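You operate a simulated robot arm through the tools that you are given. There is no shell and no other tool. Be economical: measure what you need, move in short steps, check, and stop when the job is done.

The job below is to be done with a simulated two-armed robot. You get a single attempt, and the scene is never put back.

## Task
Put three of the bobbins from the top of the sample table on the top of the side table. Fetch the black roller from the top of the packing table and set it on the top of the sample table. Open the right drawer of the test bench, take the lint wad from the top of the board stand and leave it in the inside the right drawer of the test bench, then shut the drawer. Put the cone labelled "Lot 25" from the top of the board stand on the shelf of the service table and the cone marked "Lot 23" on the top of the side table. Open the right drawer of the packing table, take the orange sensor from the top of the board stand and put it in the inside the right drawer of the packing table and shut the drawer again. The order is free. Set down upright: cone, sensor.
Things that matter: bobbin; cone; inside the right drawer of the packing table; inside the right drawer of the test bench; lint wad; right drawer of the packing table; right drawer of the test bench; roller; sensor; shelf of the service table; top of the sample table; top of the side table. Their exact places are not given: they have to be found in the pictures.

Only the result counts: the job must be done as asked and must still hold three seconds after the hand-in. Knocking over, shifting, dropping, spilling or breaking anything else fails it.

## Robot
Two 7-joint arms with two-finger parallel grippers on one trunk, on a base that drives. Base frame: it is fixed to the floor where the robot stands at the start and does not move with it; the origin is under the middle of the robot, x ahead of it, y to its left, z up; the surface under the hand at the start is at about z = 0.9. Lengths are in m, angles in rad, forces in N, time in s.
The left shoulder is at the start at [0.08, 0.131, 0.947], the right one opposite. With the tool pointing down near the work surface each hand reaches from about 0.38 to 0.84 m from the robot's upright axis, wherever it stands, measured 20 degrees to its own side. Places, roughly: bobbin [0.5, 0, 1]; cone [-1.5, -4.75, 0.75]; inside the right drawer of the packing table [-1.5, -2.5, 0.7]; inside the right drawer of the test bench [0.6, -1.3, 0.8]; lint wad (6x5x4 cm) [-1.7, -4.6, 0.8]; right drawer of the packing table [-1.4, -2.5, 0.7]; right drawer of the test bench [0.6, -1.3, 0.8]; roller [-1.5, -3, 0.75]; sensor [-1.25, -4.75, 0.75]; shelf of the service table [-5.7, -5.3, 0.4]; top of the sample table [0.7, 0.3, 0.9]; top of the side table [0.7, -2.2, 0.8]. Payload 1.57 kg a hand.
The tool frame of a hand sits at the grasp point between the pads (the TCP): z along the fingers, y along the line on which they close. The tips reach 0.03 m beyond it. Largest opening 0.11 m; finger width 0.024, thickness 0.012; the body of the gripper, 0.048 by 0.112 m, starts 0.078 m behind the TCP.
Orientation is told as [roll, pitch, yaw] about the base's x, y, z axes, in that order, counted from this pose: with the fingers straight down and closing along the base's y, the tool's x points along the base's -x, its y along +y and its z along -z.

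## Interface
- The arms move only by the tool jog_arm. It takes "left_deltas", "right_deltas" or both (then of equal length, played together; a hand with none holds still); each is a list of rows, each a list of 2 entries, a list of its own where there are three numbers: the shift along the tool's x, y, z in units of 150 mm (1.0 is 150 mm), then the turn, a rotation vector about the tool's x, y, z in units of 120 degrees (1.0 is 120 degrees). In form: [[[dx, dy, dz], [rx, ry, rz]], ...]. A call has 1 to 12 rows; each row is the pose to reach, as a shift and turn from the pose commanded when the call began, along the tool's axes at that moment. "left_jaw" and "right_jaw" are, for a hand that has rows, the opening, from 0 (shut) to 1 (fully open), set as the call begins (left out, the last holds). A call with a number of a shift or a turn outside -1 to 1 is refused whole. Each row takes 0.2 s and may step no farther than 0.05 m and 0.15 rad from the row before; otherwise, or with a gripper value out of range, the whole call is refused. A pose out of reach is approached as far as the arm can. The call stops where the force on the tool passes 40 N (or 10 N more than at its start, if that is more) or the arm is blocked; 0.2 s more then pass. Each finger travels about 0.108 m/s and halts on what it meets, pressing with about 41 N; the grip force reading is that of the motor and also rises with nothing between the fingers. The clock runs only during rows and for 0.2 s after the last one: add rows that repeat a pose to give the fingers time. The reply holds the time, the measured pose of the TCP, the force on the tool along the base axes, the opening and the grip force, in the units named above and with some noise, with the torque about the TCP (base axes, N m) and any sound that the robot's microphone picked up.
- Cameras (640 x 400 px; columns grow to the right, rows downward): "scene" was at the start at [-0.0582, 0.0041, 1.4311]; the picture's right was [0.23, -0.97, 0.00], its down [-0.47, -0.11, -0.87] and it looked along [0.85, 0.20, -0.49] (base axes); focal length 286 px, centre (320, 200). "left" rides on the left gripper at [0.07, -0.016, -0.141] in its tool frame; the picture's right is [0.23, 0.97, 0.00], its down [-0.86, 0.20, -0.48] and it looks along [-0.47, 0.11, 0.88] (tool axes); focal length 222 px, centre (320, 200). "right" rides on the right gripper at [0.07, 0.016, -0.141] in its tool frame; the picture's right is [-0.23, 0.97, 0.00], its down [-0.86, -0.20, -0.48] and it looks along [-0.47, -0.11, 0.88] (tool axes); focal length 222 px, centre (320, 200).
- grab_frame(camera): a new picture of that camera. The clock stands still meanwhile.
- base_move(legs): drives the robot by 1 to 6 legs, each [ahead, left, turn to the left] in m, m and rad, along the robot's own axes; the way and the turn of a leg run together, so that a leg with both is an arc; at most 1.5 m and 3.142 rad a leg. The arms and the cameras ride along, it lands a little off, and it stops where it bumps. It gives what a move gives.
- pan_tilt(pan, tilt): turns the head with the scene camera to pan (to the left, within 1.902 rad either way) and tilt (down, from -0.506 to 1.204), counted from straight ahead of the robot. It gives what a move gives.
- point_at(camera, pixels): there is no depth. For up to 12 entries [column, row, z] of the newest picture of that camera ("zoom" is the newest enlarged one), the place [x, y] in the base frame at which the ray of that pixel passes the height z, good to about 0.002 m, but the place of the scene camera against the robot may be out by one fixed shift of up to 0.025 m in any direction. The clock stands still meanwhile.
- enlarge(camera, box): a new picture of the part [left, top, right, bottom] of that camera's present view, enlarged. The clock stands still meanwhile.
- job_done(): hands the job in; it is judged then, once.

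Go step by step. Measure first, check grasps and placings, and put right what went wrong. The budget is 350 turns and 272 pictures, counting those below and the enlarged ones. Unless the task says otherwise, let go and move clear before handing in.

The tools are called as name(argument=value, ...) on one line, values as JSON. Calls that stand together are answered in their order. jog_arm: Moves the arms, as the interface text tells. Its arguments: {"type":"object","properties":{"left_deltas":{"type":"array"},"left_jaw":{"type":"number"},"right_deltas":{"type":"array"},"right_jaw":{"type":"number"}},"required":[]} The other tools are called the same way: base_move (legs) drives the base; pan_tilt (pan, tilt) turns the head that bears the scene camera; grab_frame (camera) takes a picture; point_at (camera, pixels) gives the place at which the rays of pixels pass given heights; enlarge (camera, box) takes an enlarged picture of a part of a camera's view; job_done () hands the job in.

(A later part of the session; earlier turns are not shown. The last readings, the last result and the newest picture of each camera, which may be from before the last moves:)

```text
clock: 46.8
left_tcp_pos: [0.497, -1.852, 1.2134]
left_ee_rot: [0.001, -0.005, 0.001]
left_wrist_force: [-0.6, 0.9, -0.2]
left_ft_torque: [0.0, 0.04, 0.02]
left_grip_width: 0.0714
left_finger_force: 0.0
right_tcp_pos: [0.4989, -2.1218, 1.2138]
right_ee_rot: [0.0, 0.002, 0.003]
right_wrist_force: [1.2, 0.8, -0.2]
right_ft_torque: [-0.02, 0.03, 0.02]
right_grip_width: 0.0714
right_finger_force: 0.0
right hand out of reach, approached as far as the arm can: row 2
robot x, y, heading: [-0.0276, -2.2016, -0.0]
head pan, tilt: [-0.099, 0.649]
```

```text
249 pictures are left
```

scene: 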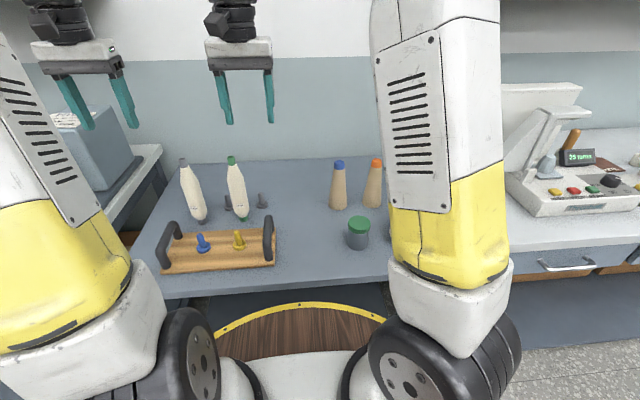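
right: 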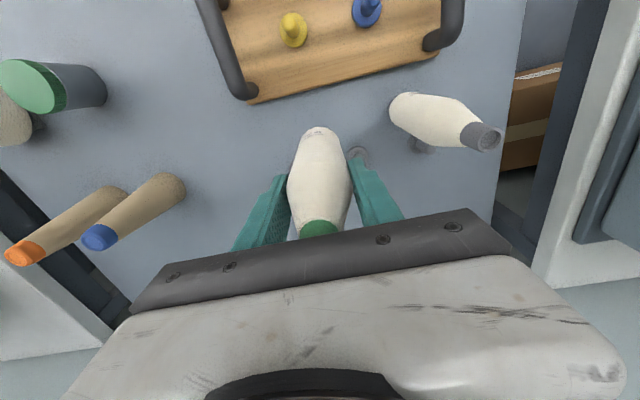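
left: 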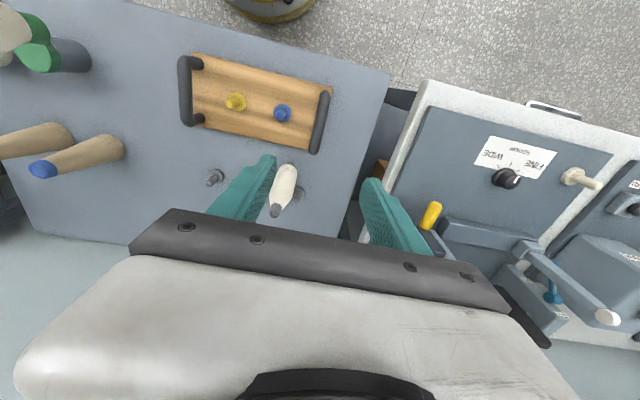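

Both stand well. Back off and turn around towards the packing table, then look.

base_move(legs=[[-0.42, 0, 0], [0, 0, -1.571], [0.3, 0, 0], [0, 0, -1.571]])

pan_tilt(pan=0.0, tilt=0.5)

grab_frame(camera="scene")

```text
clock: 58.6
left_tcp_pos: [-0.977, -2.8316, 1.214]
left_ee_rot: [0.002, -0.009, 3.122]
left_wrist_force: [0.8, 0.1, -0.1]
left_ft_torque: [0.0, -0.03, 0.0]
left_grip_width: 0.0714
left_finger_force: 0.1
right_tcp_pos: [-0.9739, -2.5621, 1.2132]
right_ee_rot: [0.0, 0.001, 3.123]
right_wrist_force: [0.0, -0.4, 0.6]
right_ft_torque: [0.02, 0.03, 0.03]
right_grip_width: 0.0717
right_finger_force: 0.0
robot x, y, heading: [-0.4486, -2.4926, 3.122]
head pan, tilt: [-0.099, 0.649]
```

```text
clock: 59.3
left_tcp_pos: [-0.9773, -2.8327, 1.2139]
left_ee_rot: [0.003, -0.008, 3.121]
left_wrist_force: [0.3, -0.2, -0.9]
left_ft_torque: [0.03, -0.02, 0.01]
left_grip_width: 0.0716
left_finger_force: 0.0
right_tcp_pos: [-0.974, -2.562, 1.2129]
right_ee_rot: [0.001, 0.001, 3.122]
right_wrist_force: [0.8, 0.4, -0.3]
right_ft_torque: [-0.02, -0.02, -0.02]
right_grip_width: 0.0714
right_finger_force: 0.1
robot x, y, heading: [-0.4483, -2.4982, 3.123]
head pan, tilt: [0.0, 0.499]
```

```text
248 pictures are left
```

scene: 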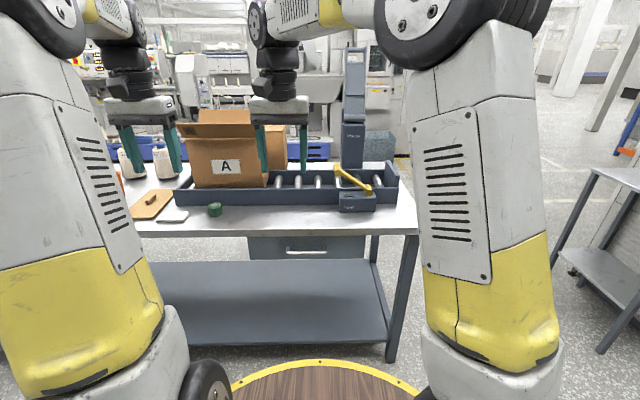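

The drawer with handle is at (310,248). I need to find the black roller; enlarge the tabletop.

enlarge(camera="scene", box=[100, 130, 420, 260])

point_at(camera="scene", pixels=[[215, 214, 0.75], [155, 205, 0.75], [418, 233, 0.75], [145, 236, 0.75], [306, 248, 0.66], [180, 203, 0.75]])

```text
2.00 times, centred on (260, 195) of scene
```

zoom: 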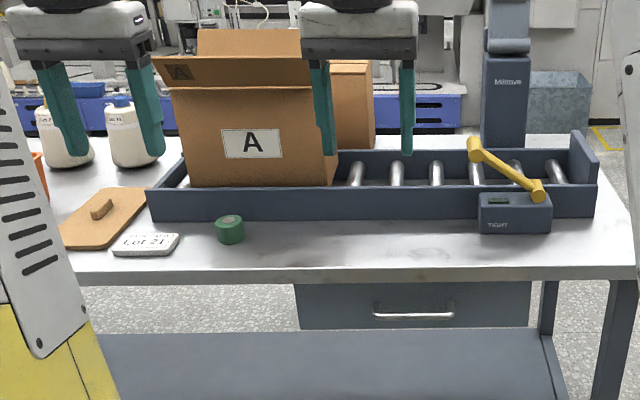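

```text
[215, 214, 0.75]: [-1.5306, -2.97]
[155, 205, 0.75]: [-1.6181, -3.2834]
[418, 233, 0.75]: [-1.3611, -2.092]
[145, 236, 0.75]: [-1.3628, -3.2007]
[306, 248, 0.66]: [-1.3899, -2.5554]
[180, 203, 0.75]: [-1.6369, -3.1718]
```

A green roll is at (-1.53,-2.97); the black roller may be further left. Pan left to see the table's other half.

pan_tilt(pan=0.75, tilt=0.45)

grab_frame(camera="scene")

grab_frame(camera="left")

```text
clock: 60.4
left_tcp_pos: [-0.9772, -2.8318, 1.2128]
left_ee_rot: [0.002, -0.007, 3.122]
left_wrist_force: [0.1, -0.2, 0.4]
left_ft_torque: [-0.02, 0.0, -0.01]
left_grip_width: 0.0716
left_finger_force: 0.1
right_tcp_pos: [-0.9747, -2.5635, 1.2135]
right_ee_rot: [0.0, 0.0, 3.121]
right_wrist_force: [0.0, -0.4, -0.7]
right_ft_torque: [0.02, -0.04, 0.01]
right_grip_width: 0.0711
right_finger_force: 0.1
robot x, y, heading: [-0.448, -2.4991, 3.118]
head pan, tilt: [0.75, 0.45]
```

```text
246 pictures are left
```

scene: 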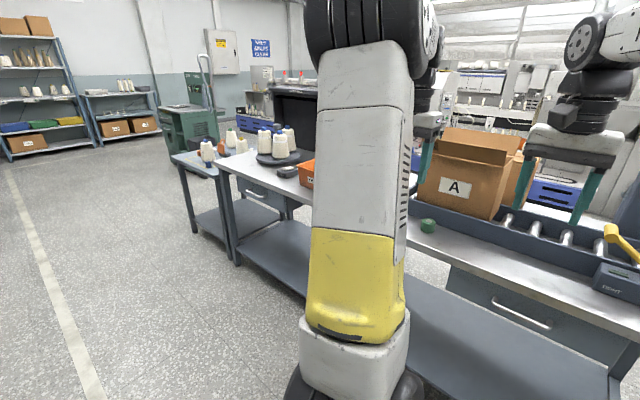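

```text
245 pictures are left
```

left: 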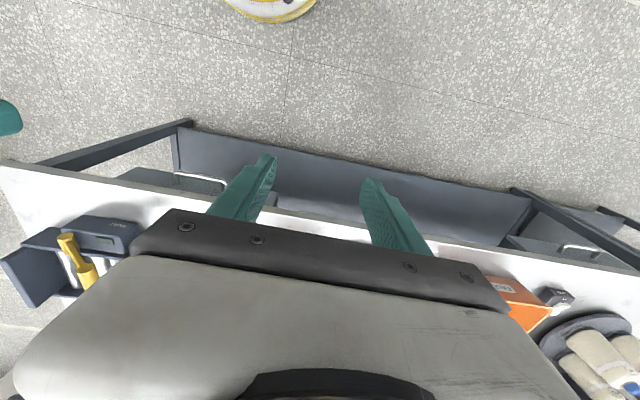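

Another dark item at (287,172) beside the orange box. Enlarge the tabletop there.

enlarge(camera="scene", box=[160, 110, 330, 220])

point_at(camera="scene", pixels=[[287, 174, 0.76], [305, 183, 0.75], [278, 162, 0.75], [216, 160, 0.75], [175, 158, 0.75], [207, 166, 0.75], [236, 263, 0]])

```text
3.64 times, centred on (245, 165) of scene
```

zoom: 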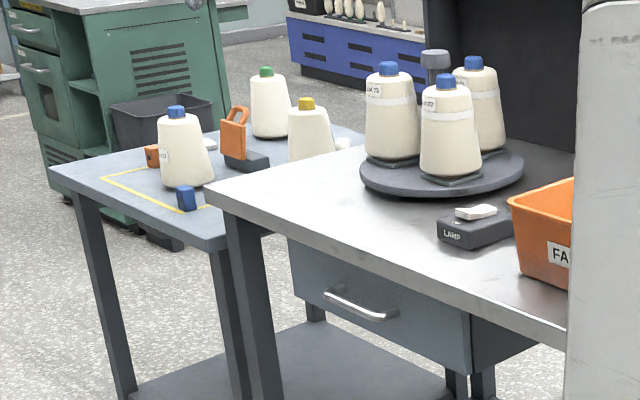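

```text
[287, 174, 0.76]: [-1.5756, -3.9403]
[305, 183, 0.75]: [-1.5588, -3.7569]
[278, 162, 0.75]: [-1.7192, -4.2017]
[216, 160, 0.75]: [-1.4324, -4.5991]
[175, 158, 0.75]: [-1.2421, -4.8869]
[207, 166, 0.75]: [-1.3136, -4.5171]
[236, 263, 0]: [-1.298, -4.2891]
```

Those are a lamp box and the board stand's cones. I drive closer to view the packing table top from above.

base_move(legs=[[0, 0.45, 0], [0.4, 0, 0.02]])

pan_tilt(pan=0.2, tilt=0.6)

grab_frame(camera="scene")

grab_frame(camera="left")

grab_frame(camera="right")

```text
clock: 65.3
left_tcp_pos: [-1.3891, -3.2768, 1.2134]
left_ee_rot: [0.001, -0.005, 3.133]
left_wrist_force: [0.1, 0.6, 0.0]
left_ft_torque: [-0.01, 0.01, 0.03]
left_grip_width: 0.0715
left_finger_force: 0.0
right_tcp_pos: [-1.3897, -3.0074, 1.2141]
right_ee_rot: [0.0, 0.0, 3.134]
right_wrist_force: [-0.2, -0.1, -0.1]
right_ft_torque: [-0.01, 0.01, 0.06]
right_grip_width: 0.0714
right_finger_force: 0.1
robot x, y, heading: [-0.8633, -2.934, 3.133]
head pan, tilt: [0.75, 0.45]
```

```text
clock: 66.2
left_tcp_pos: [-1.3895, -3.2772, 1.2137]
left_ee_rot: [0.001, -0.006, 3.133]
left_wrist_force: [-0.3, -0.7, -0.2]
left_ft_torque: [0.0, 0.0, -0.02]
left_grip_width: 0.0714
left_finger_force: 0.1
right_tcp_pos: [-1.3902, -3.0077, 1.2134]
right_ee_rot: [0.0, 0.0, 3.132]
right_wrist_force: [1.0, 0.5, 0.0]
right_ft_torque: [0.01, -0.01, 0.0]
right_grip_width: 0.0714
right_finger_force: 0.1
robot x, y, heading: [-0.862, -2.9379, 3.132]
head pan, tilt: [0.201, 0.6]
```

```text
243 pictures are left
```

scene: 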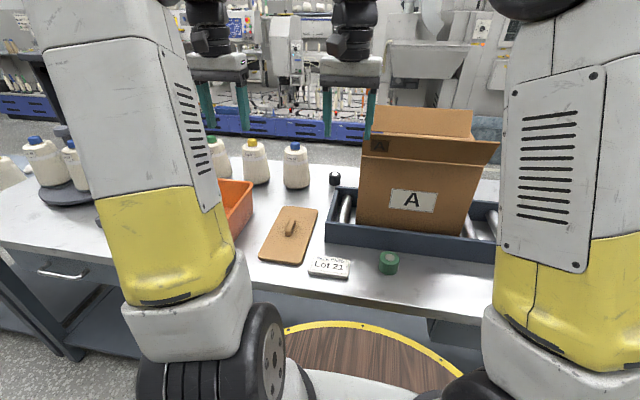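

```text
242 pictures are left
```

left: 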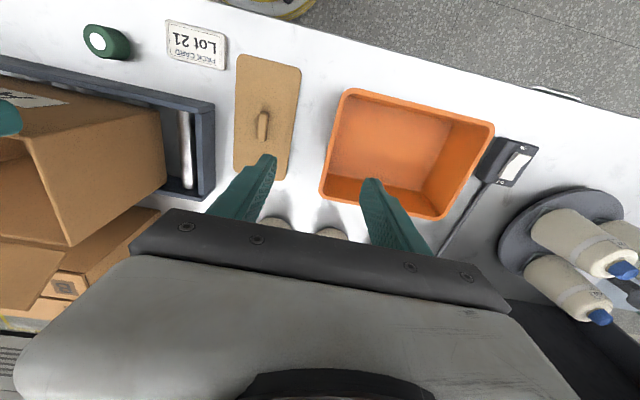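

```text
241 pictures are left
```

right: 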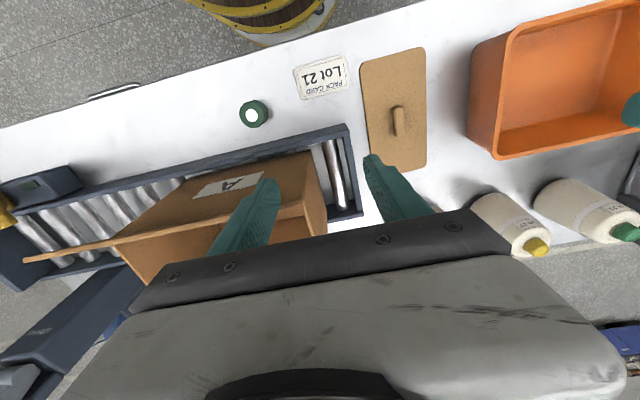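

A green roll and, further back at (335,180), a black one of the same kind — that's the black roller. Enlarge and locate.

enlarge(camera="scene", box=[270, 130, 430, 290])

point_at(camera="scene", pixels=[[335, 186, 0.75], [335, 178, 0.78], [388, 270, 0.75], [327, 240, 0.75], [354, 203, 0.75], [297, 187, 0.75]])

point_at(camera="right", pixels=[[254, 115, 0.76], [362, 213, 0.79], [347, 125, 0.79]])

```text
2.50 times, centred on (350, 210) of scene
```

zoom: 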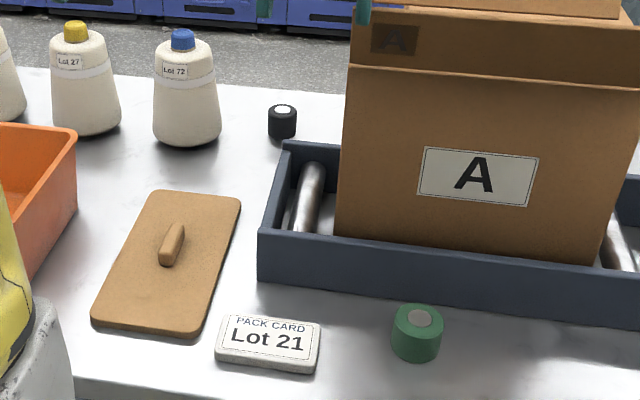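

```text
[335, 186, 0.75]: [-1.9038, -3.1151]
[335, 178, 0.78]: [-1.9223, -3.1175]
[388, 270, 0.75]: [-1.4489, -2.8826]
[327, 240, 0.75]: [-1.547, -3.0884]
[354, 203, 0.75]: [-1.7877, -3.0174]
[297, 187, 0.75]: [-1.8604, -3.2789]
```

```text
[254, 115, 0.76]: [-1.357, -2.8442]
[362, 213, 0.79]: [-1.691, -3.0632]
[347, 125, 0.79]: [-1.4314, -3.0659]
```

Views disagree with z=0.75, so I triangulate the tabletop height with both hand cameras (green roll top, card corners).

point_at(camera="left", pixels=[[101, 41, 0.75], [101, 41, 0.8], [101, 41, 0.85], [225, 70, 0.75], [225, 70, 0.8], [225, 70, 0.85]])

point_at(camera="right", pixels=[[253, 116, 0.75], [253, 116, 0.8], [253, 116, 0.85], [352, 88, 0.75], [352, 88, 0.8], [352, 88, 0.85], [425, 48, 0.8], [428, 164, 0.8], [365, 65, 0.8]])

enlarge(camera="left", box=[60, 0, 320, 180])

enlarge(camera="right", box=[220, 30, 480, 210])

```text
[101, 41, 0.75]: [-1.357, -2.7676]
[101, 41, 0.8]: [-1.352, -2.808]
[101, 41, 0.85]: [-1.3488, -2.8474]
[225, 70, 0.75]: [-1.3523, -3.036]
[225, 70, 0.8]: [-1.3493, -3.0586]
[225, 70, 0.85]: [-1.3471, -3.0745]
```

```text
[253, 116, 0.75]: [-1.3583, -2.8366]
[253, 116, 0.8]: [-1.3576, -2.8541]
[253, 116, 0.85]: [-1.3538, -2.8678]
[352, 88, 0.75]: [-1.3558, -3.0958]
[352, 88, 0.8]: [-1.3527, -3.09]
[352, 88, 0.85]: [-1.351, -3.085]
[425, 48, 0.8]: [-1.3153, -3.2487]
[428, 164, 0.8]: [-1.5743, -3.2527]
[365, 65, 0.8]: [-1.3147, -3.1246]
```

```text
2.22 times, centred on (190, 90) of left
```

zoom: 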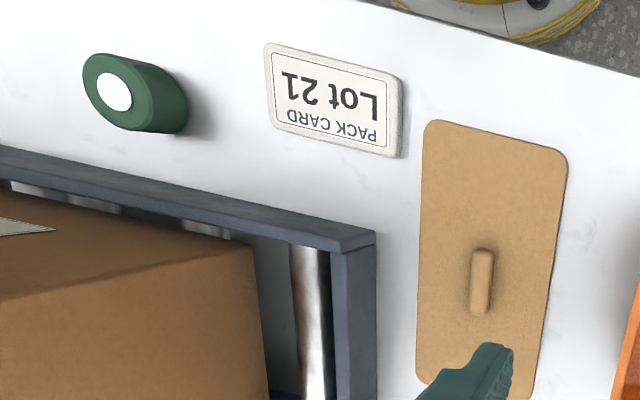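

```text
2.22 times, centred on (350, 120) of right
```

zoom: 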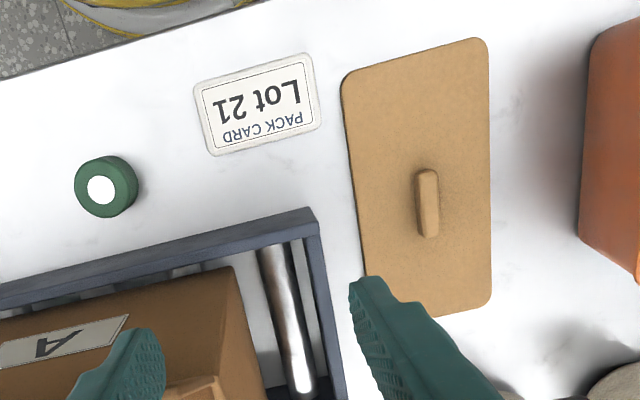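

I mis-picked pixels; redo with zoom-derived positions (roller top: left (111,41), right (266,116); card corner: left (234,71), right (364,86)).

point_at(camera="left", pixels=[[111.4, 41.4, 0.75], [111.4, 41.4, 0.85], [234, 71, 0.75], [234, 71, 0.85]])

point_at(camera="right", pixels=[[266, 115.6, 0.75], [266, 115.6, 0.85], [364, 86, 0.75], [364, 86, 0.85]])

```text
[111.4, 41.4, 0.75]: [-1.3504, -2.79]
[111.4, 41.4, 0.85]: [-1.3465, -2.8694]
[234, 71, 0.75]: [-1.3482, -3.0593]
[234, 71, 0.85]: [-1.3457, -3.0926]
```

```text
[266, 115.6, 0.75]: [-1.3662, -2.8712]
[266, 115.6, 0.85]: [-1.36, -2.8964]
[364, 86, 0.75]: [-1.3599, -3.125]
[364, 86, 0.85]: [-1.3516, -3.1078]
```

Triangulation says the tabletop is at about z≈0.87. The black roller is near (-1.73,-3.07). I drive a bit closer and view from above with the left hand.

point_at(camera="right", pixels=[[275, 48, 0.87], [330, 32, 0.87], [500, 245, 0.87], [252, 115.6, 0.89]])

base_move(legs=[[0.08, 0.12, 0.008]])

jog_arm(left_deltas=[[[-0.3, 0, 0], [0, 0, 0]], [[-0.6, 0, 0], [0, 0, 0]], [[-0.6, -0.3, 0], [0, 0, 0]], [[-0.6, -0.5, 0], [0, 0, 0]]], right_deltas=[[[0.1, -0.3, 0], [0, 0, 0]], [[0.2, -0.6, 0], [0, 0, 0]], [[0.3, -0.9, 0], [0, 0, 0]], [[0.4, -1, 0], [0, 0, 0]]])

grab_frame(camera="left")

grab_frame(camera="scene")

```text
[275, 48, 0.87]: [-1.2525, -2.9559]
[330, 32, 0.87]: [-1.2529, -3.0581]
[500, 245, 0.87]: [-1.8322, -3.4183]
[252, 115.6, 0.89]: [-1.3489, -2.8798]
```

```text
clock: 67.6
left_tcp_pos: [-1.4656, -3.4011, 1.213]
left_ee_rot: [0.002, -0.007, -3.139]
left_wrist_force: [-0.5, -0.3, -0.7]
left_ft_torque: [0.01, 0.03, 0.0]
left_grip_width: 0.0717
left_finger_force: 0.1
right_tcp_pos: [-1.4691, -3.1322, 1.2132]
right_ee_rot: [0.0, 0.0, -3.139]
right_wrist_force: [0.6, -0.7, 0.8]
right_ft_torque: [0.01, 0.02, -0.03]
right_grip_width: 0.0715
right_finger_force: 0.1
robot x, y, heading: [-0.9426, -3.0529, -3.138]
head pan, tilt: [0.201, 0.6]
```

```text
clock: 68.6
left_tcp_pos: [-1.5538, -3.3257, 1.2134]
left_ee_rot: [0.002, -0.007, -3.14]
left_wrist_force: [-0.2, -0.8, 0.5]
left_ft_torque: [0.05, -0.01, -0.01]
left_grip_width: 0.0713
left_finger_force: 0.0
right_tcp_pos: [-1.4091, -2.9814, 1.212]
right_ee_rot: [-0.003, 0.001, -3.14]
right_wrist_force: [0.1, 1.2, 0.0]
right_ft_torque: [0.03, -0.03, 0.02]
right_grip_width: 0.0715
right_finger_force: 0.0
robot x, y, heading: [-0.9427, -3.0546, -3.139]
head pan, tilt: [0.201, 0.6]
```

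```text
237 pictures are left
```

left: 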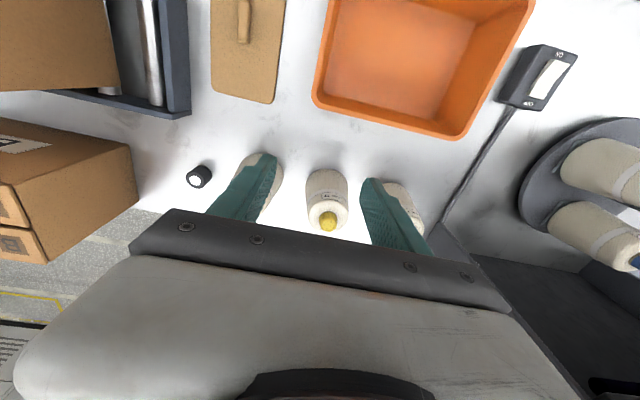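

```text
236 pictures are left
```

scene: 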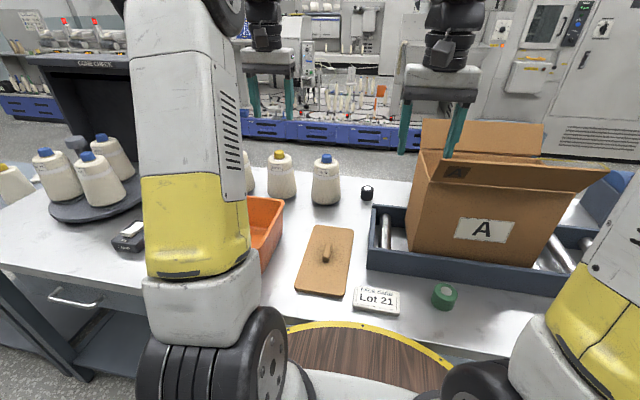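

Roller at left-image (198,177), with a clear margin to boxes and cone. Measure.

enlarge(camera="left", box=[110, 90, 290, 230])

point_at(camera="zoom", pixels=[[320, 200, 0.89]])

point_at(camera="left", pixels=[[198, 177, 0.87], [198, 177, 0.9], [187, 118, 0.87], [187, 118, 0.92], [138, 203, 0.95], [310, 205, 0.87], [325, 172, 1.0]])

point_at(camera="scene", pixels=[[367, 199, 0.87], [366, 188, 0.9], [444, 308, 0.87], [370, 265, 0.87]])

```text
2.86 times, centred on (200, 160) of left
```

zoom: 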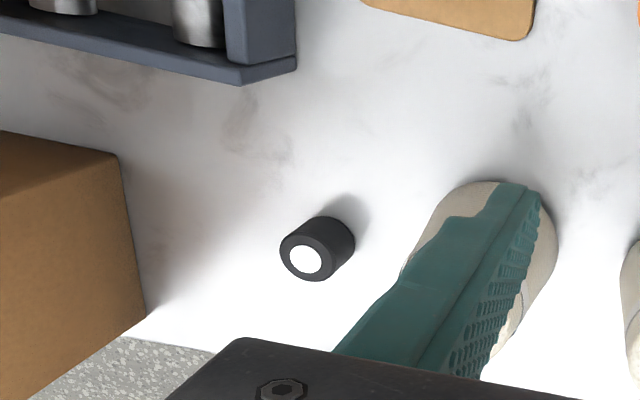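

```text
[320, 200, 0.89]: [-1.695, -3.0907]
```

```text
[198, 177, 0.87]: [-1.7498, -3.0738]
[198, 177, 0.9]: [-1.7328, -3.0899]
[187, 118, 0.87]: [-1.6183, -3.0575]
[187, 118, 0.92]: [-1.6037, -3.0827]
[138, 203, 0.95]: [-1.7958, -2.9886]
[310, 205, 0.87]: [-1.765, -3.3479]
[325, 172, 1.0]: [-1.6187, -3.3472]
```

```text
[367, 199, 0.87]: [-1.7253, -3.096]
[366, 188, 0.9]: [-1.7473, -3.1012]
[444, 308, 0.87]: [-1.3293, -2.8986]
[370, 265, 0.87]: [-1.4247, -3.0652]
```

Roller at about (-1.741,-3.082). I go back over the cones first (x), then sideways to above it.

jog_arm(left_deltas=[[[-0.3, 0, 0], [0, 0, 0]], [[-0.6, 0, 0], [0, 0, 0]], [[-0.9, 0, 0], [0, 0, 0]], [[-1.0, -0.25, 0], [0, 0, 0]], [[-1.0, -0.55, 0], [0, 0, 0]], [[-1.0, -0.85, 0], [0, 0, 0]], [[-1.0, -1.0, 0], [0, 0, 0]]])

jog_arm(left_deltas=[[[-0.247, -0.2, 0], [0, 0, 0]], [[-0.247, -0.4, 0], [0, 0, 0]], [[-0.247, -0.625, 0.2], [0, 0, 0]], [[-0.247, -0.625, 0.5], [0, 0, 0]]])

grab_frame(camera="left")

grab_frame(camera="scene")

```text
clock: 70.2
left_tcp_pos: [-1.6805, -3.1908, 1.1998]
left_ee_rot: [0.003, -0.005, -3.141]
left_wrist_force: [0.7, -0.1, -0.8]
left_ft_torque: [0.02, -0.01, 0.0]
left_grip_width: 0.0714
left_finger_force: 0.1
left hand out of reach, approached as far as the arm can: row 3, 4, 5, 6, 7
right_tcp_pos: [-1.4094, -2.9814, 1.2139]
right_ee_rot: [0.0, 0.002, -3.141]
right_wrist_force: [-0.7, -0.3, -0.6]
right_ft_torque: [-0.01, -0.03, 0.01]
right_grip_width: 0.0715
right_finger_force: 0.0
robot x, y, heading: [-0.9429, -3.0559, -3.14]
head pan, tilt: [0.201, 0.6]
```

```text
clock: 71.2
left_tcp_pos: [-1.7084, -3.1023, 1.121]
left_ee_rot: [-0.001, -0.007, -3.14]
left_wrist_force: [-0.2, -0.7, 0.3]
left_ft_torque: [0.04, 0.06, -0.01]
left_grip_width: 0.0714
left_finger_force: 0.0
left hand out of reach, approached as far as the arm can: row 1, 2, 3, 4
right_tcp_pos: [-1.4091, -2.9813, 1.2122]
right_ee_rot: [0.001, -0.001, -3.14]
right_wrist_force: [0.5, -0.7, -0.4]
right_ft_torque: [0.01, 0.02, 0.0]
right_grip_width: 0.0714
right_finger_force: 0.0
robot x, y, heading: [-0.9413, -3.0506, -3.137]
head pan, tilt: [0.201, 0.6]
```

```text
234 pictures are left
```

left: 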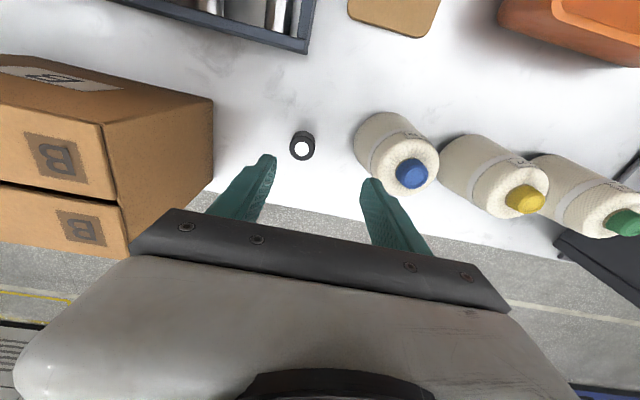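

```text
233 pictures are left
```

scene: 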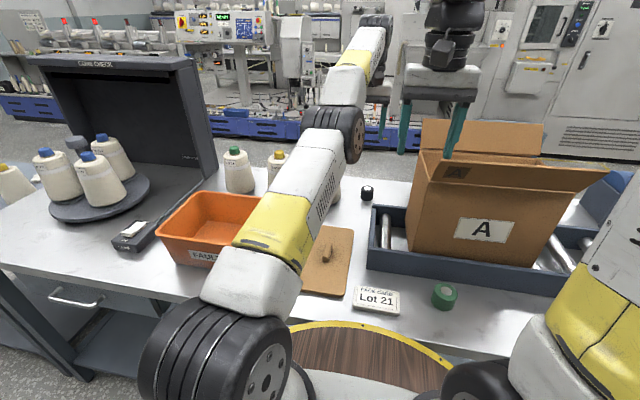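

The roller is at (302,145), close to under the TCP. Remeasure from here.

point_at(camera="left", pixels=[[302, 145, 0.88], [302, 147, 0.9], [302, 142, 0.86], [213, 158, 1.0], [357, 150, 0.9]])

enlarge(camera="left", box=[230, 90, 390, 190])

```text
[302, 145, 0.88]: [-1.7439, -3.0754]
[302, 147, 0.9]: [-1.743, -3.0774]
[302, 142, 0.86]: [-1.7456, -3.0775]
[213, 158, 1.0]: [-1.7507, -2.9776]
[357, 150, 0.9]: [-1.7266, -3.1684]
```

```text
4.00 times, centred on (310, 140) of left
```

zoom: 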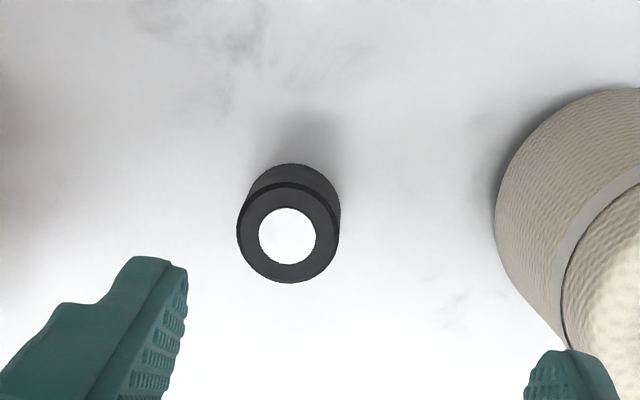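

Roller at (-1.744,-3.077), Ø≈42 mm. Lower gradually.

jog_arm(left_deltas=[[[0, 0, 0.3], [0, 0, 0]], [[0, 0, 0.5], [0, 0, 0]], [[0, 0, 0.7], [0, 0, 0]], [[0, 0, 0.9], [0, 0, 0]]])

grab_frame(camera="left")

```text
clock: 72.2
left_tcp_pos: [-1.7429, -3.0932, 0.9921]
left_ee_rot: [0.002, -0.003, -3.139]
left_wrist_force: [0.0, -0.1, 0.3]
left_ft_torque: [-0.01, 0.02, 0.01]
left_grip_width: 0.0717
left_finger_force: 0.1
left hand out of reach, approached as far as the arm can: row 1, 2, 3, 4
right_tcp_pos: [-1.41, -2.9811, 1.2136]
right_ee_rot: [-0.002, 0.001, -3.14]
right_wrist_force: [0.2, 0.2, -0.4]
right_ft_torque: [0.04, -0.01, 0.0]
right_grip_width: 0.0712
right_finger_force: 0.0
robot x, y, heading: [-0.9437, -3.0551, -3.139]
head pan, tilt: [0.201, 0.6]
```

```text
231 pictures are left
```

left: 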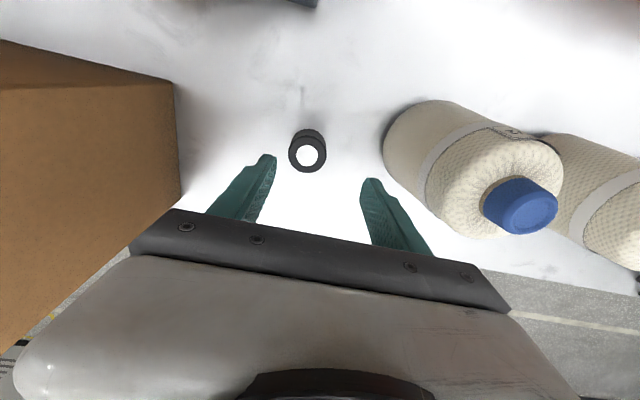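

point_at(camera="left", pixels=[[307, 150, 0.88], [308, 154, 0.9], [306, 142, 0.87], [320, 194, 0.99]])

```text
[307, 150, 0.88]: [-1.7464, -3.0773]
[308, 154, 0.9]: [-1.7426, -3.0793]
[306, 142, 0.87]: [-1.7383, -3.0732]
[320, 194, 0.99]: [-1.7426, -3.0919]
```

Shift 15 mm towards the roller and lower further.

jog_arm(left_deltas=[[[0, -0.1, 0], [0, 0, 0]], [[0, -0.1, 0.2], [0, 0, 0]], [[0, -0.1, 0.4], [0, 0, 0]]])

jog_arm(left_deltas=[[[0, 0, 0.06], [0, 0, 0]], [[0, 0, 0.12], [0, 0, 0]]])

grab_frame(camera="left")

```text
clock: 73.0
left_tcp_pos: [-1.7482, -3.0783, 0.9341]
left_ee_rot: [0.002, -0.005, -3.142]
left_wrist_force: [0.0, 0.2, 0.7]
left_ft_torque: [0.01, 0.03, 0.0]
left_grip_width: 0.0717
left_finger_force: 0.0
left hand out of reach, approached as far as the arm can: row 2, 3
right_tcp_pos: [-1.409, -2.9819, 1.212]
right_ee_rot: [-0.001, 0.0, -3.142]
right_wrist_force: [-0.4, 0.3, 0.1]
right_ft_torque: [-0.02, -0.02, 0.04]
right_grip_width: 0.0715
right_finger_force: 0.0
robot x, y, heading: [-0.9415, -3.0565, -3.139]
head pan, tilt: [0.201, 0.6]
```

```text
clock: 73.6
left_tcp_pos: [-1.7509, -3.0791, 0.9169]
left_ee_rot: [0.002, -0.005, -3.141]
left_wrist_force: [-0.9, -0.8, 0.7]
left_ft_torque: [0.0, -0.01, 0.01]
left_grip_width: 0.0713
left_finger_force: 0.1
right_tcp_pos: [-1.4096, -2.9809, 1.2133]
right_ee_rot: [0.001, -0.001, -3.14]
right_wrist_force: [-0.2, -0.4, 0.5]
right_ft_torque: [-0.04, -0.01, 0.0]
right_grip_width: 0.0715
right_finger_force: 0.1
robot x, y, heading: [-0.9414, -3.0511, -3.141]
head pan, tilt: [0.201, 0.6]
```

```text
230 pictures are left
```

left: 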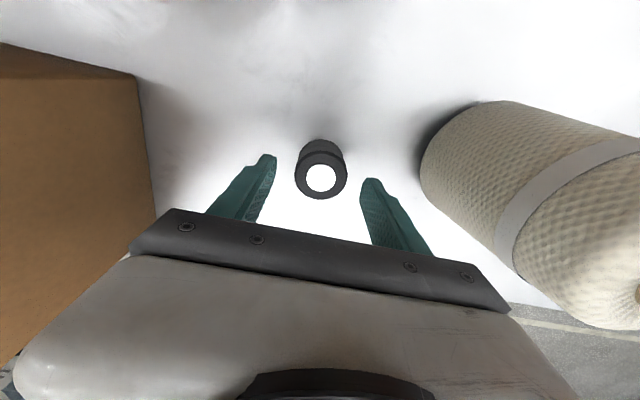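

Roller centred between the fingers. Descend in small steps.

jog_arm(left_deltas=[[[0, 0, 0.06], [0, 0, 0]], [[0, 0, 0.12], [0, 0, 0]], [[0, 0, 0.18], [0, 0, 0]]])

grab_frame(camera="left")

```text
clock: 74.4
left_tcp_pos: [-1.7525, -3.0781, 0.8898]
left_ee_rot: [0.003, -0.004, -3.139]
left_wrist_force: [0.9, -0.1, -0.2]
left_ft_torque: [-0.01, -0.01, -0.02]
left_grip_width: 0.0714
left_finger_force: 0.0
right_tcp_pos: [-1.4093, -2.9816, 1.2133]
right_ee_rot: [-0.002, 0.0, -3.14]
right_wrist_force: [0.0, 0.0, -0.8]
right_ft_torque: [0.01, -0.02, 0.0]
right_grip_width: 0.0716
right_finger_force: 0.1
robot x, y, heading: [-0.9418, -3.053, -3.143]
head pan, tilt: [0.201, 0.6]
```

```text
229 pictures are left
```

left: 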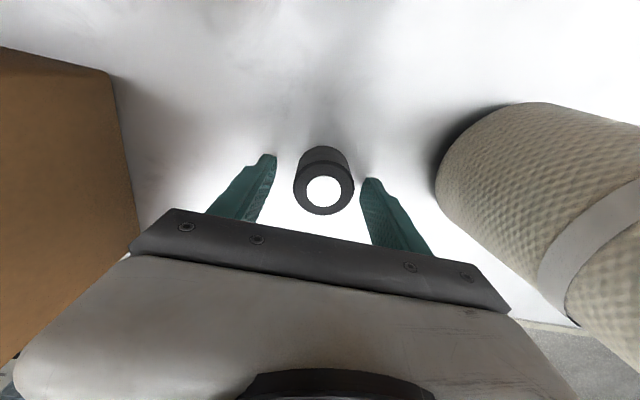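

Roller top is now about level with the TCP. Down a further 10 mm, then grip.

jog_arm(left_deltas=[[[-0.02, 0, 0.04], [0, 0, 0]], [[-0.02, 0, 0.07], [0, 0, 0]]])

jog_arm(left_deltas=[[[0, 0, 0], [0, 0, 0]], [[0, 0, 0], [0, 0, 0]], [[0, 0, 0], [0, 0, 0]]], left_jaw=0)

grab_frame(camera="left")

```text
clock: 75.0
left_tcp_pos: [-1.7522, -3.0767, 0.8797]
left_ee_rot: [0.003, -0.007, -3.14]
left_wrist_force: [2.4, 0.0, 5.1]
left_ft_torque: [0.25, -0.11, -0.05]
left_grip_width: 0.0716
left_finger_force: 0.0
right_tcp_pos: [-1.4097, -2.9817, 1.2136]
right_ee_rot: [0.0, -0.001, -3.14]
right_wrist_force: [0.5, 1.0, 0.0]
right_ft_torque: [0.01, 0.01, -0.01]
right_grip_width: 0.0717
right_finger_force: 0.2
robot x, y, heading: [-0.9445, -3.0521, -3.142]
head pan, tilt: [0.201, 0.6]
```

```text
clock: 75.8
left_tcp_pos: [-1.7533, -3.0777, 0.8801]
left_ee_rot: [0.002, -0.007, -3.141]
left_wrist_force: [-1.7, 1.7, 8.7]
left_ft_torque: [0.18, 0.0, 0.05]
left_grip_width: 0.0429
left_finger_force: 41.4
right_tcp_pos: [-1.4088, -2.9805, 1.2119]
right_ee_rot: [0.001, 0.0, -3.14]
right_wrist_force: [-0.8, -0.3, 0.0]
right_ft_torque: [0.02, 0.01, 0.0]
right_grip_width: 0.0713
right_finger_force: 0.1
robot x, y, heading: [-0.9452, -3.0541, -3.14]
head pan, tilt: [0.201, 0.6]
```

```text
228 pictures are left
```

left: 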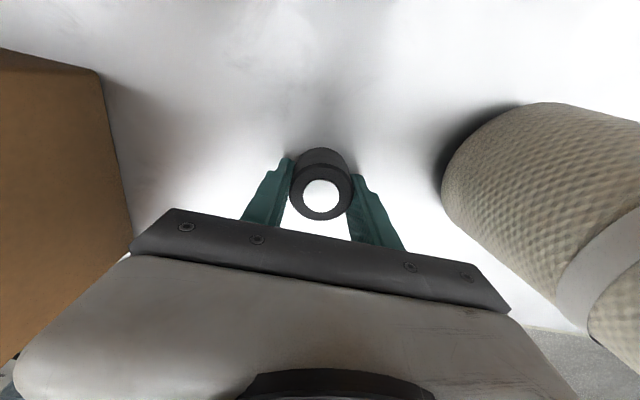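

Gripped at 43 mm (tips touched at z≈0.88 → tabletop 0.85). Lift along the way I came.

jog_arm(left_deltas=[[[0, 0, -0.15], [0, 0, 0]], [[0, 0, -0.45], [0, 0, 0]], [[0, 0.05, -0.75], [0, 0, 0]], [[0, 0.1, -1.0], [0, 0, 0]]])

jog_arm(left_deltas=[[[0.15, 0.2, -0.2], [0, 0, 0]], [[0.3, 0.4, -0.4], [0, 0, 0]], [[0.5, 0.6, -0.55], [0, 0, 0]], [[0.7, 0.8, -0.6], [0, 0, 0]], [[0.9, 0.9, -0.6], [0, 0, 0]], [[1.0, 1.0, -0.8], [0, 0, 0]]])

grab_frame(camera="scene")

```text
clock: 76.8
left_tcp_pos: [-1.736, -3.0973, 1.0262]
left_ee_rot: [0.001, -0.004, -3.139]
left_wrist_force: [0.4, 0.7, -1.1]
left_ft_torque: [0.01, 0.01, 0.03]
left_grip_width: 0.0434
left_finger_force: 41.3
left hand out of reach, approached as far as the arm can: row 3, 4
right_tcp_pos: [-1.4105, -2.9817, 1.2136]
right_ee_rot: [-0.001, -0.001, -3.141]
right_wrist_force: [0.3, 0.3, 0.5]
right_ft_torque: [0.0, -0.02, 0.0]
right_grip_width: 0.0716
right_finger_force: 0.1
robot x, y, heading: [-0.94, -3.0589, -3.139]
head pan, tilt: [0.201, 0.6]
```

```text
clock: 78.2
left_tcp_pos: [-1.6965, -3.251, 1.166]
left_ee_rot: [0.003, -0.007, -3.141]
left_wrist_force: [0.2, 0.7, -1.8]
left_ft_torque: [-0.05, -0.01, 0.02]
left_grip_width: 0.0433
left_finger_force: 41.2
left hand out of reach, approached as far as the arm can: row 1, 2, 3, 4, 5, 6
right_tcp_pos: [-1.4095, -2.9811, 1.2127]
right_ee_rot: [0.001, -0.001, -3.14]
right_wrist_force: [0.2, 0.0, 0.9]
right_ft_torque: [-0.05, -0.02, 0.01]
right_grip_width: 0.0713
right_finger_force: 0.0
robot x, y, heading: [-0.9439, -3.0546, -3.137]
head pan, tilt: [0.201, 0.6]
```

```text
227 pictures are left
```

scene: 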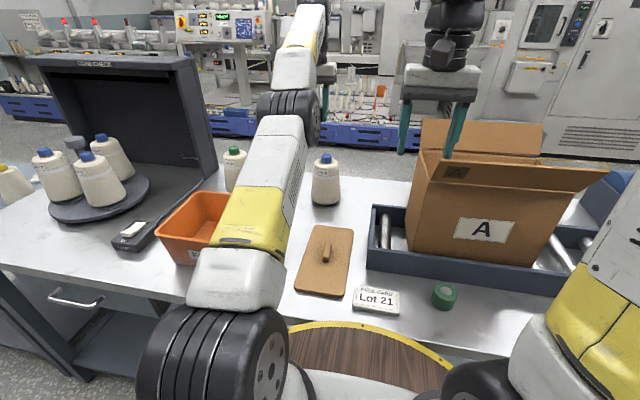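

Roller held. Retract the left hand, back off and drive along to the board stand (the right hand can fetch the lint wad there before I go to the test bench).

jog_arm(left_deltas=[[[0.3, 0, 0], [0, 0, 0]], [[0.6, 0, 0], [0, 0, 0]], [[0.9, 0, 0], [0, 0, 0]], [[1.0, 0, 0], [0, 0, 0]]])

jog_arm(left_deltas=[[[0.2, 0, 0], [0, 0, 0]], [[0.4, 0, -0.1], [0, 0, 0]], [[0.7, 0, -0.1], [0, 0, 0]]])

base_move(legs=[[-0.35, 0, 0], [0, 1.4, 0]])

pan_tilt(pan=0.1, tilt=0.55)

grab_frame(camera="scene")

```text
clock: 79.2
left_tcp_pos: [-1.6766, -3.2625, 1.2006]
left_ee_rot: [0.003, -0.006, -3.141]
left_wrist_force: [0.5, -1.3, -1.0]
left_ft_torque: [0.02, 0.05, 0.02]
left_grip_width: 0.043
left_finger_force: 41.1
left hand out of reach, approached as far as the arm can: row 1, 2, 3, 4
right_tcp_pos: [-1.41, -2.9811, 1.2123]
right_ee_rot: [-0.001, 0.002, -3.139]
right_wrist_force: [1.4, 0.4, 0.9]
right_ft_torque: [-0.02, 0.06, 0.0]
right_grip_width: 0.0716
right_finger_force: 0.1
robot x, y, heading: [-0.94, -3.0523, -3.143]
head pan, tilt: [0.201, 0.6]
```

```text
clock: 80.0
left_tcp_pos: [-1.6299, -3.2881, 1.2477]
left_ee_rot: [0.016, -0.032, -3.135]
left_wrist_force: [4.1, -0.1, -8.0]
left_ft_torque: [-0.02, 0.43, -0.01]
left_grip_width: 0.043
left_finger_force: 40.2
left hand out of reach, approached as far as the arm can: row 1, 2, 3
right_tcp_pos: [-1.4058, -2.9799, 1.215]
right_ee_rot: [0.001, -0.006, -3.141]
right_wrist_force: [3.0, 0.6, 2.1]
right_ft_torque: [-0.05, 0.28, 0.05]
right_grip_width: 0.0713
right_finger_force: 0.0
robot x, y, heading: [-0.943, -3.0556, -3.146]
head pan, tilt: [0.201, 0.6]
```

```text
clock: 88.8
left_tcp_pos: [-1.2842, -4.6883, 1.237]
left_ee_rot: [0.013, -0.004, -3.133]
left_wrist_force: [0.2, 0.3, 0.0]
left_ft_torque: [-0.01, 0.0, 0.03]
left_grip_width: 0.0428
left_finger_force: 40.8
right_tcp_pos: [-1.0642, -4.3792, 1.2125]
right_ee_rot: [-0.001, 0.001, -3.138]
right_wrist_force: [0.2, 0.7, -0.6]
right_ft_torque: [0.01, 0.02, 0.04]
right_grip_width: 0.0712
right_finger_force: 0.1
robot x, y, heading: [-0.5985, -4.4467, -3.137]
head pan, tilt: [0.201, 0.6]
```

```text
clock: 89.4
left_tcp_pos: [-1.285, -4.6898, 1.2372]
left_ee_rot: [0.013, -0.007, -3.133]
left_wrist_force: [-0.1, 0.3, -0.7]
left_ft_torque: [0.0, -0.01, -0.03]
left_grip_width: 0.0428
left_finger_force: 41.1
right_tcp_pos: [-1.0657, -4.3797, 1.2119]
right_ee_rot: [0.0, 0.002, -3.138]
right_wrist_force: [-0.1, -1.3, -0.1]
right_ft_torque: [-0.03, 0.01, 0.03]
right_grip_width: 0.0715
right_finger_force: 0.1
robot x, y, heading: [-0.5961, -4.4506, -3.137]
head pan, tilt: [0.099, 0.55]
```

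```text
226 pictures are left
```

scene: 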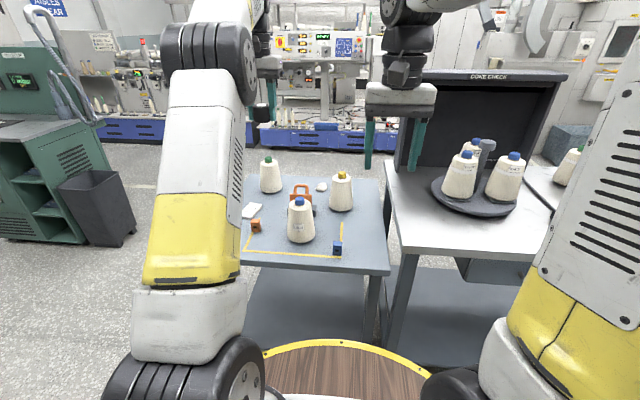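

The board stand is ahead: cones green/blue/yellow, orange sensor-like items at (300,195) and (256,226), blue one, white lint at (321,187). Enlarge.

enlarge(camera="scene", box=[230, 140, 400, 270])

jog_arm(left_deltas=[[[0.3, 0, 0], [0, 0, 0]], [[0.6, 0, 0], [0, 0, 0]], [[0.9, 0, 0], [0, 0, 0]], [[1.0, 0, 0], [0, 0, 0]]])

```text
3.08 times, centred on (315, 205) of scene
```

zoom: 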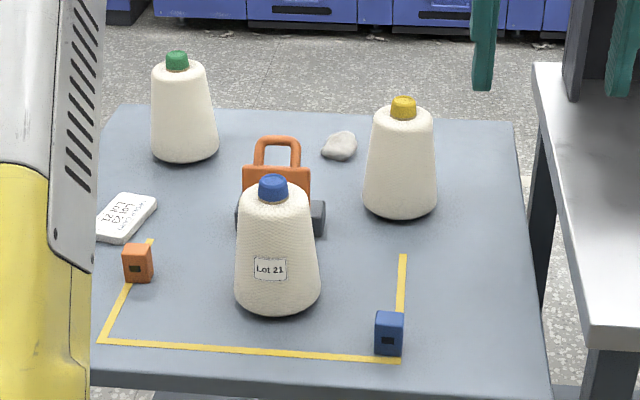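

```text
clock: 90.4
left_tcp_pos: [-1.1342, -4.6885, 1.2363]
left_ee_rot: [0.013, -0.008, -3.133]
left_wrist_force: [0.1, -0.1, -0.1]
left_ft_torque: [-0.01, 0.01, 0.01]
left_grip_width: 0.0432
left_finger_force: 40.7
right_tcp_pos: [-1.0653, -4.3788, 1.2137]
right_ee_rot: [-0.001, -0.001, -3.138]
right_wrist_force: [0.0, 0.1, -0.5]
right_ft_torque: [0.01, 0.05, -0.03]
right_grip_width: 0.0715
right_finger_force: 0.1
robot x, y, heading: [-0.5944, -4.4542, -3.138]
head pan, tilt: [0.099, 0.55]
```

Labels of green and yellow cones face away. I take hand-camera pictures to triangulate the stand height.

grab_frame(camera="left")

grab_frame(camera="right")

```text
224 pictures are left
```

left: 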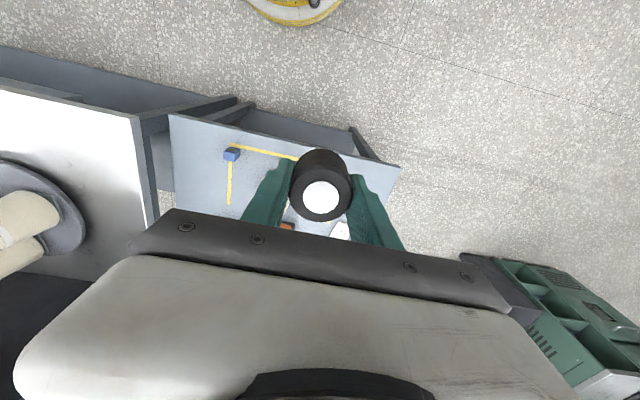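

```text
223 pictures are left
```

right: 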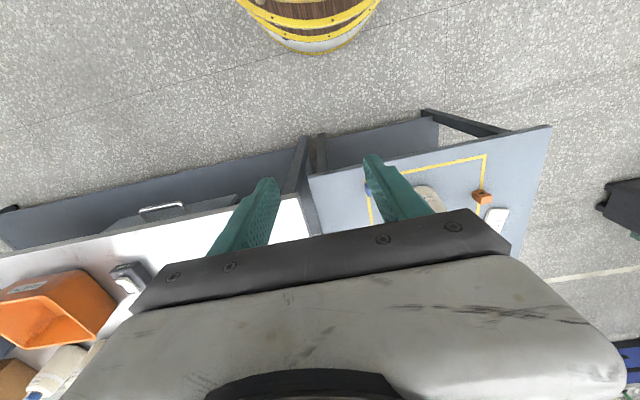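

point_at(camera="left", pixels=[[170, 114, 0.7], [170, 114, 0.8], [170, 114, 0.9], [401, 167, 0.7], [401, 167, 0.8], [401, 167, 0.9]])

point_at(camera="right", pixels=[[307, 177, 0.7], [307, 177, 0.8], [307, 177, 0.9], [551, 126, 0.7], [551, 126, 0.8], [551, 126, 0.9]])

```text
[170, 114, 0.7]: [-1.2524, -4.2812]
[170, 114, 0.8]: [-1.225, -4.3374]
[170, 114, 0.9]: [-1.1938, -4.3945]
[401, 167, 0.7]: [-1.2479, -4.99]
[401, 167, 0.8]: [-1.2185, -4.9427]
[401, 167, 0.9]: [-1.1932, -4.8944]
```

```text
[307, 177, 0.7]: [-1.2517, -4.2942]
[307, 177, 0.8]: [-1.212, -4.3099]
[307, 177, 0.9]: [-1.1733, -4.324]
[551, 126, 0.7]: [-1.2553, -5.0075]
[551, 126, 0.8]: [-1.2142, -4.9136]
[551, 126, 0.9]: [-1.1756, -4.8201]
```

The stand top is at z≈0.735, front edge x≈-1.245, y -4.30…-4.98. Now locate the objects from the zoom picture (same pose).

point_at(camera="zoom", pixels=[[340, 155, 0.745], [138, 280, 0.735], [400, 213, 0.735], [185, 158, 0.735], [278, 308, 0.735], [389, 352, 0.735], [282, 225, 0.735], [125, 108, 0.735], [545, 395, 0.735], [404, 115, 0.9], [177, 65, 0.9]])

```text
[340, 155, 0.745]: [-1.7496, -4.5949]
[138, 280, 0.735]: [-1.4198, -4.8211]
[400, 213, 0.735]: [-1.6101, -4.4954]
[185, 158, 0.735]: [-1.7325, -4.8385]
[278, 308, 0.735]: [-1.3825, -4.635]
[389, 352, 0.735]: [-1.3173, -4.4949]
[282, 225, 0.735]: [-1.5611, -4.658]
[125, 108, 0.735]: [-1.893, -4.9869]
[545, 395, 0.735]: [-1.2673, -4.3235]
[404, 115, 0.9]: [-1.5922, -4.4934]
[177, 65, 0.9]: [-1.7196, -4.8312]
```

Corrected lint position ≈(-1.73,-4.57). Drive left 0.28 and ahead 0.28 (left hand retracted), then look with the right hand.

base_move(legs=[[0, 0.28, 0], [0.28, 0, 0]])

jog_arm(right_deltas=[[[-0.3, -0.1, 0], [0, 0, 0]], [[-0.5, -0.3, 0], [0, 0, 0]], [[-0.5, -0.5, 0], [0, 0, 0]]])

grab_frame(camera="right")

grab_frame(camera="scene")

```text
clock: 94.0
left_tcp_pos: [-1.416, -4.9641, 1.2364]
left_ee_rot: [0.012, -0.006, 3.14]
left_wrist_force: [-0.3, 0.2, -1.3]
left_ft_torque: [0.02, 0.0, 0.01]
left_grip_width: 0.0429
left_finger_force: 41.0
right_tcp_pos: [-1.3444, -4.6562, 1.2129]
right_ee_rot: [0.0, 0.001, 3.135]
right_wrist_force: [0.6, 0.0, 0.5]
right_ft_torque: [0.0, -0.03, -0.01]
right_grip_width: 0.0713
right_finger_force: 0.2
robot x, y, heading: [-0.8802, -4.7335, 3.137]
head pan, tilt: [0.099, 0.55]
```

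```text
clock: 94.8
left_tcp_pos: [-1.4162, -4.9642, 1.2363]
left_ee_rot: [0.012, -0.007, 3.139]
left_wrist_force: [0.2, 0.3, 0.1]
left_ft_torque: [0.02, 0.01, 0.0]
left_grip_width: 0.0431
left_finger_force: 41.1
right_tcp_pos: [-1.4222, -4.5799, 1.2135]
right_ee_rot: [0.002, -0.001, 3.136]
right_wrist_force: [0.0, -0.6, 0.0]
right_ft_torque: [0.04, 0.0, 0.02]
right_grip_width: 0.0715
right_finger_force: 0.1
robot x, y, heading: [-0.8821, -4.7334, 3.136]
head pan, tilt: [0.099, 0.55]
```

```text
222 pictures are left
```

right: 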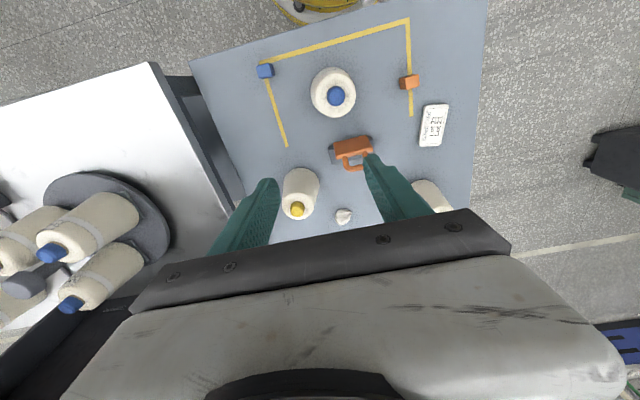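

```text
221 pictures are left
```

scene: 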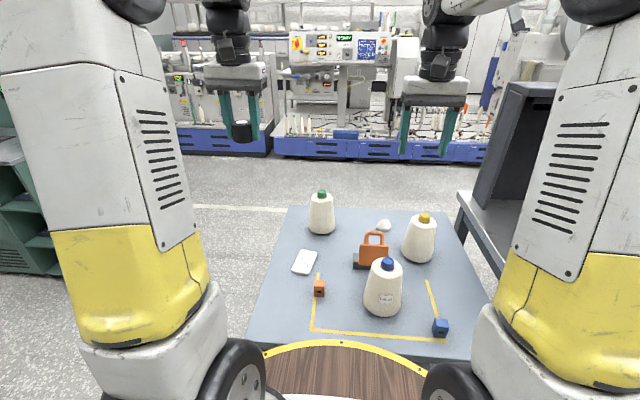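

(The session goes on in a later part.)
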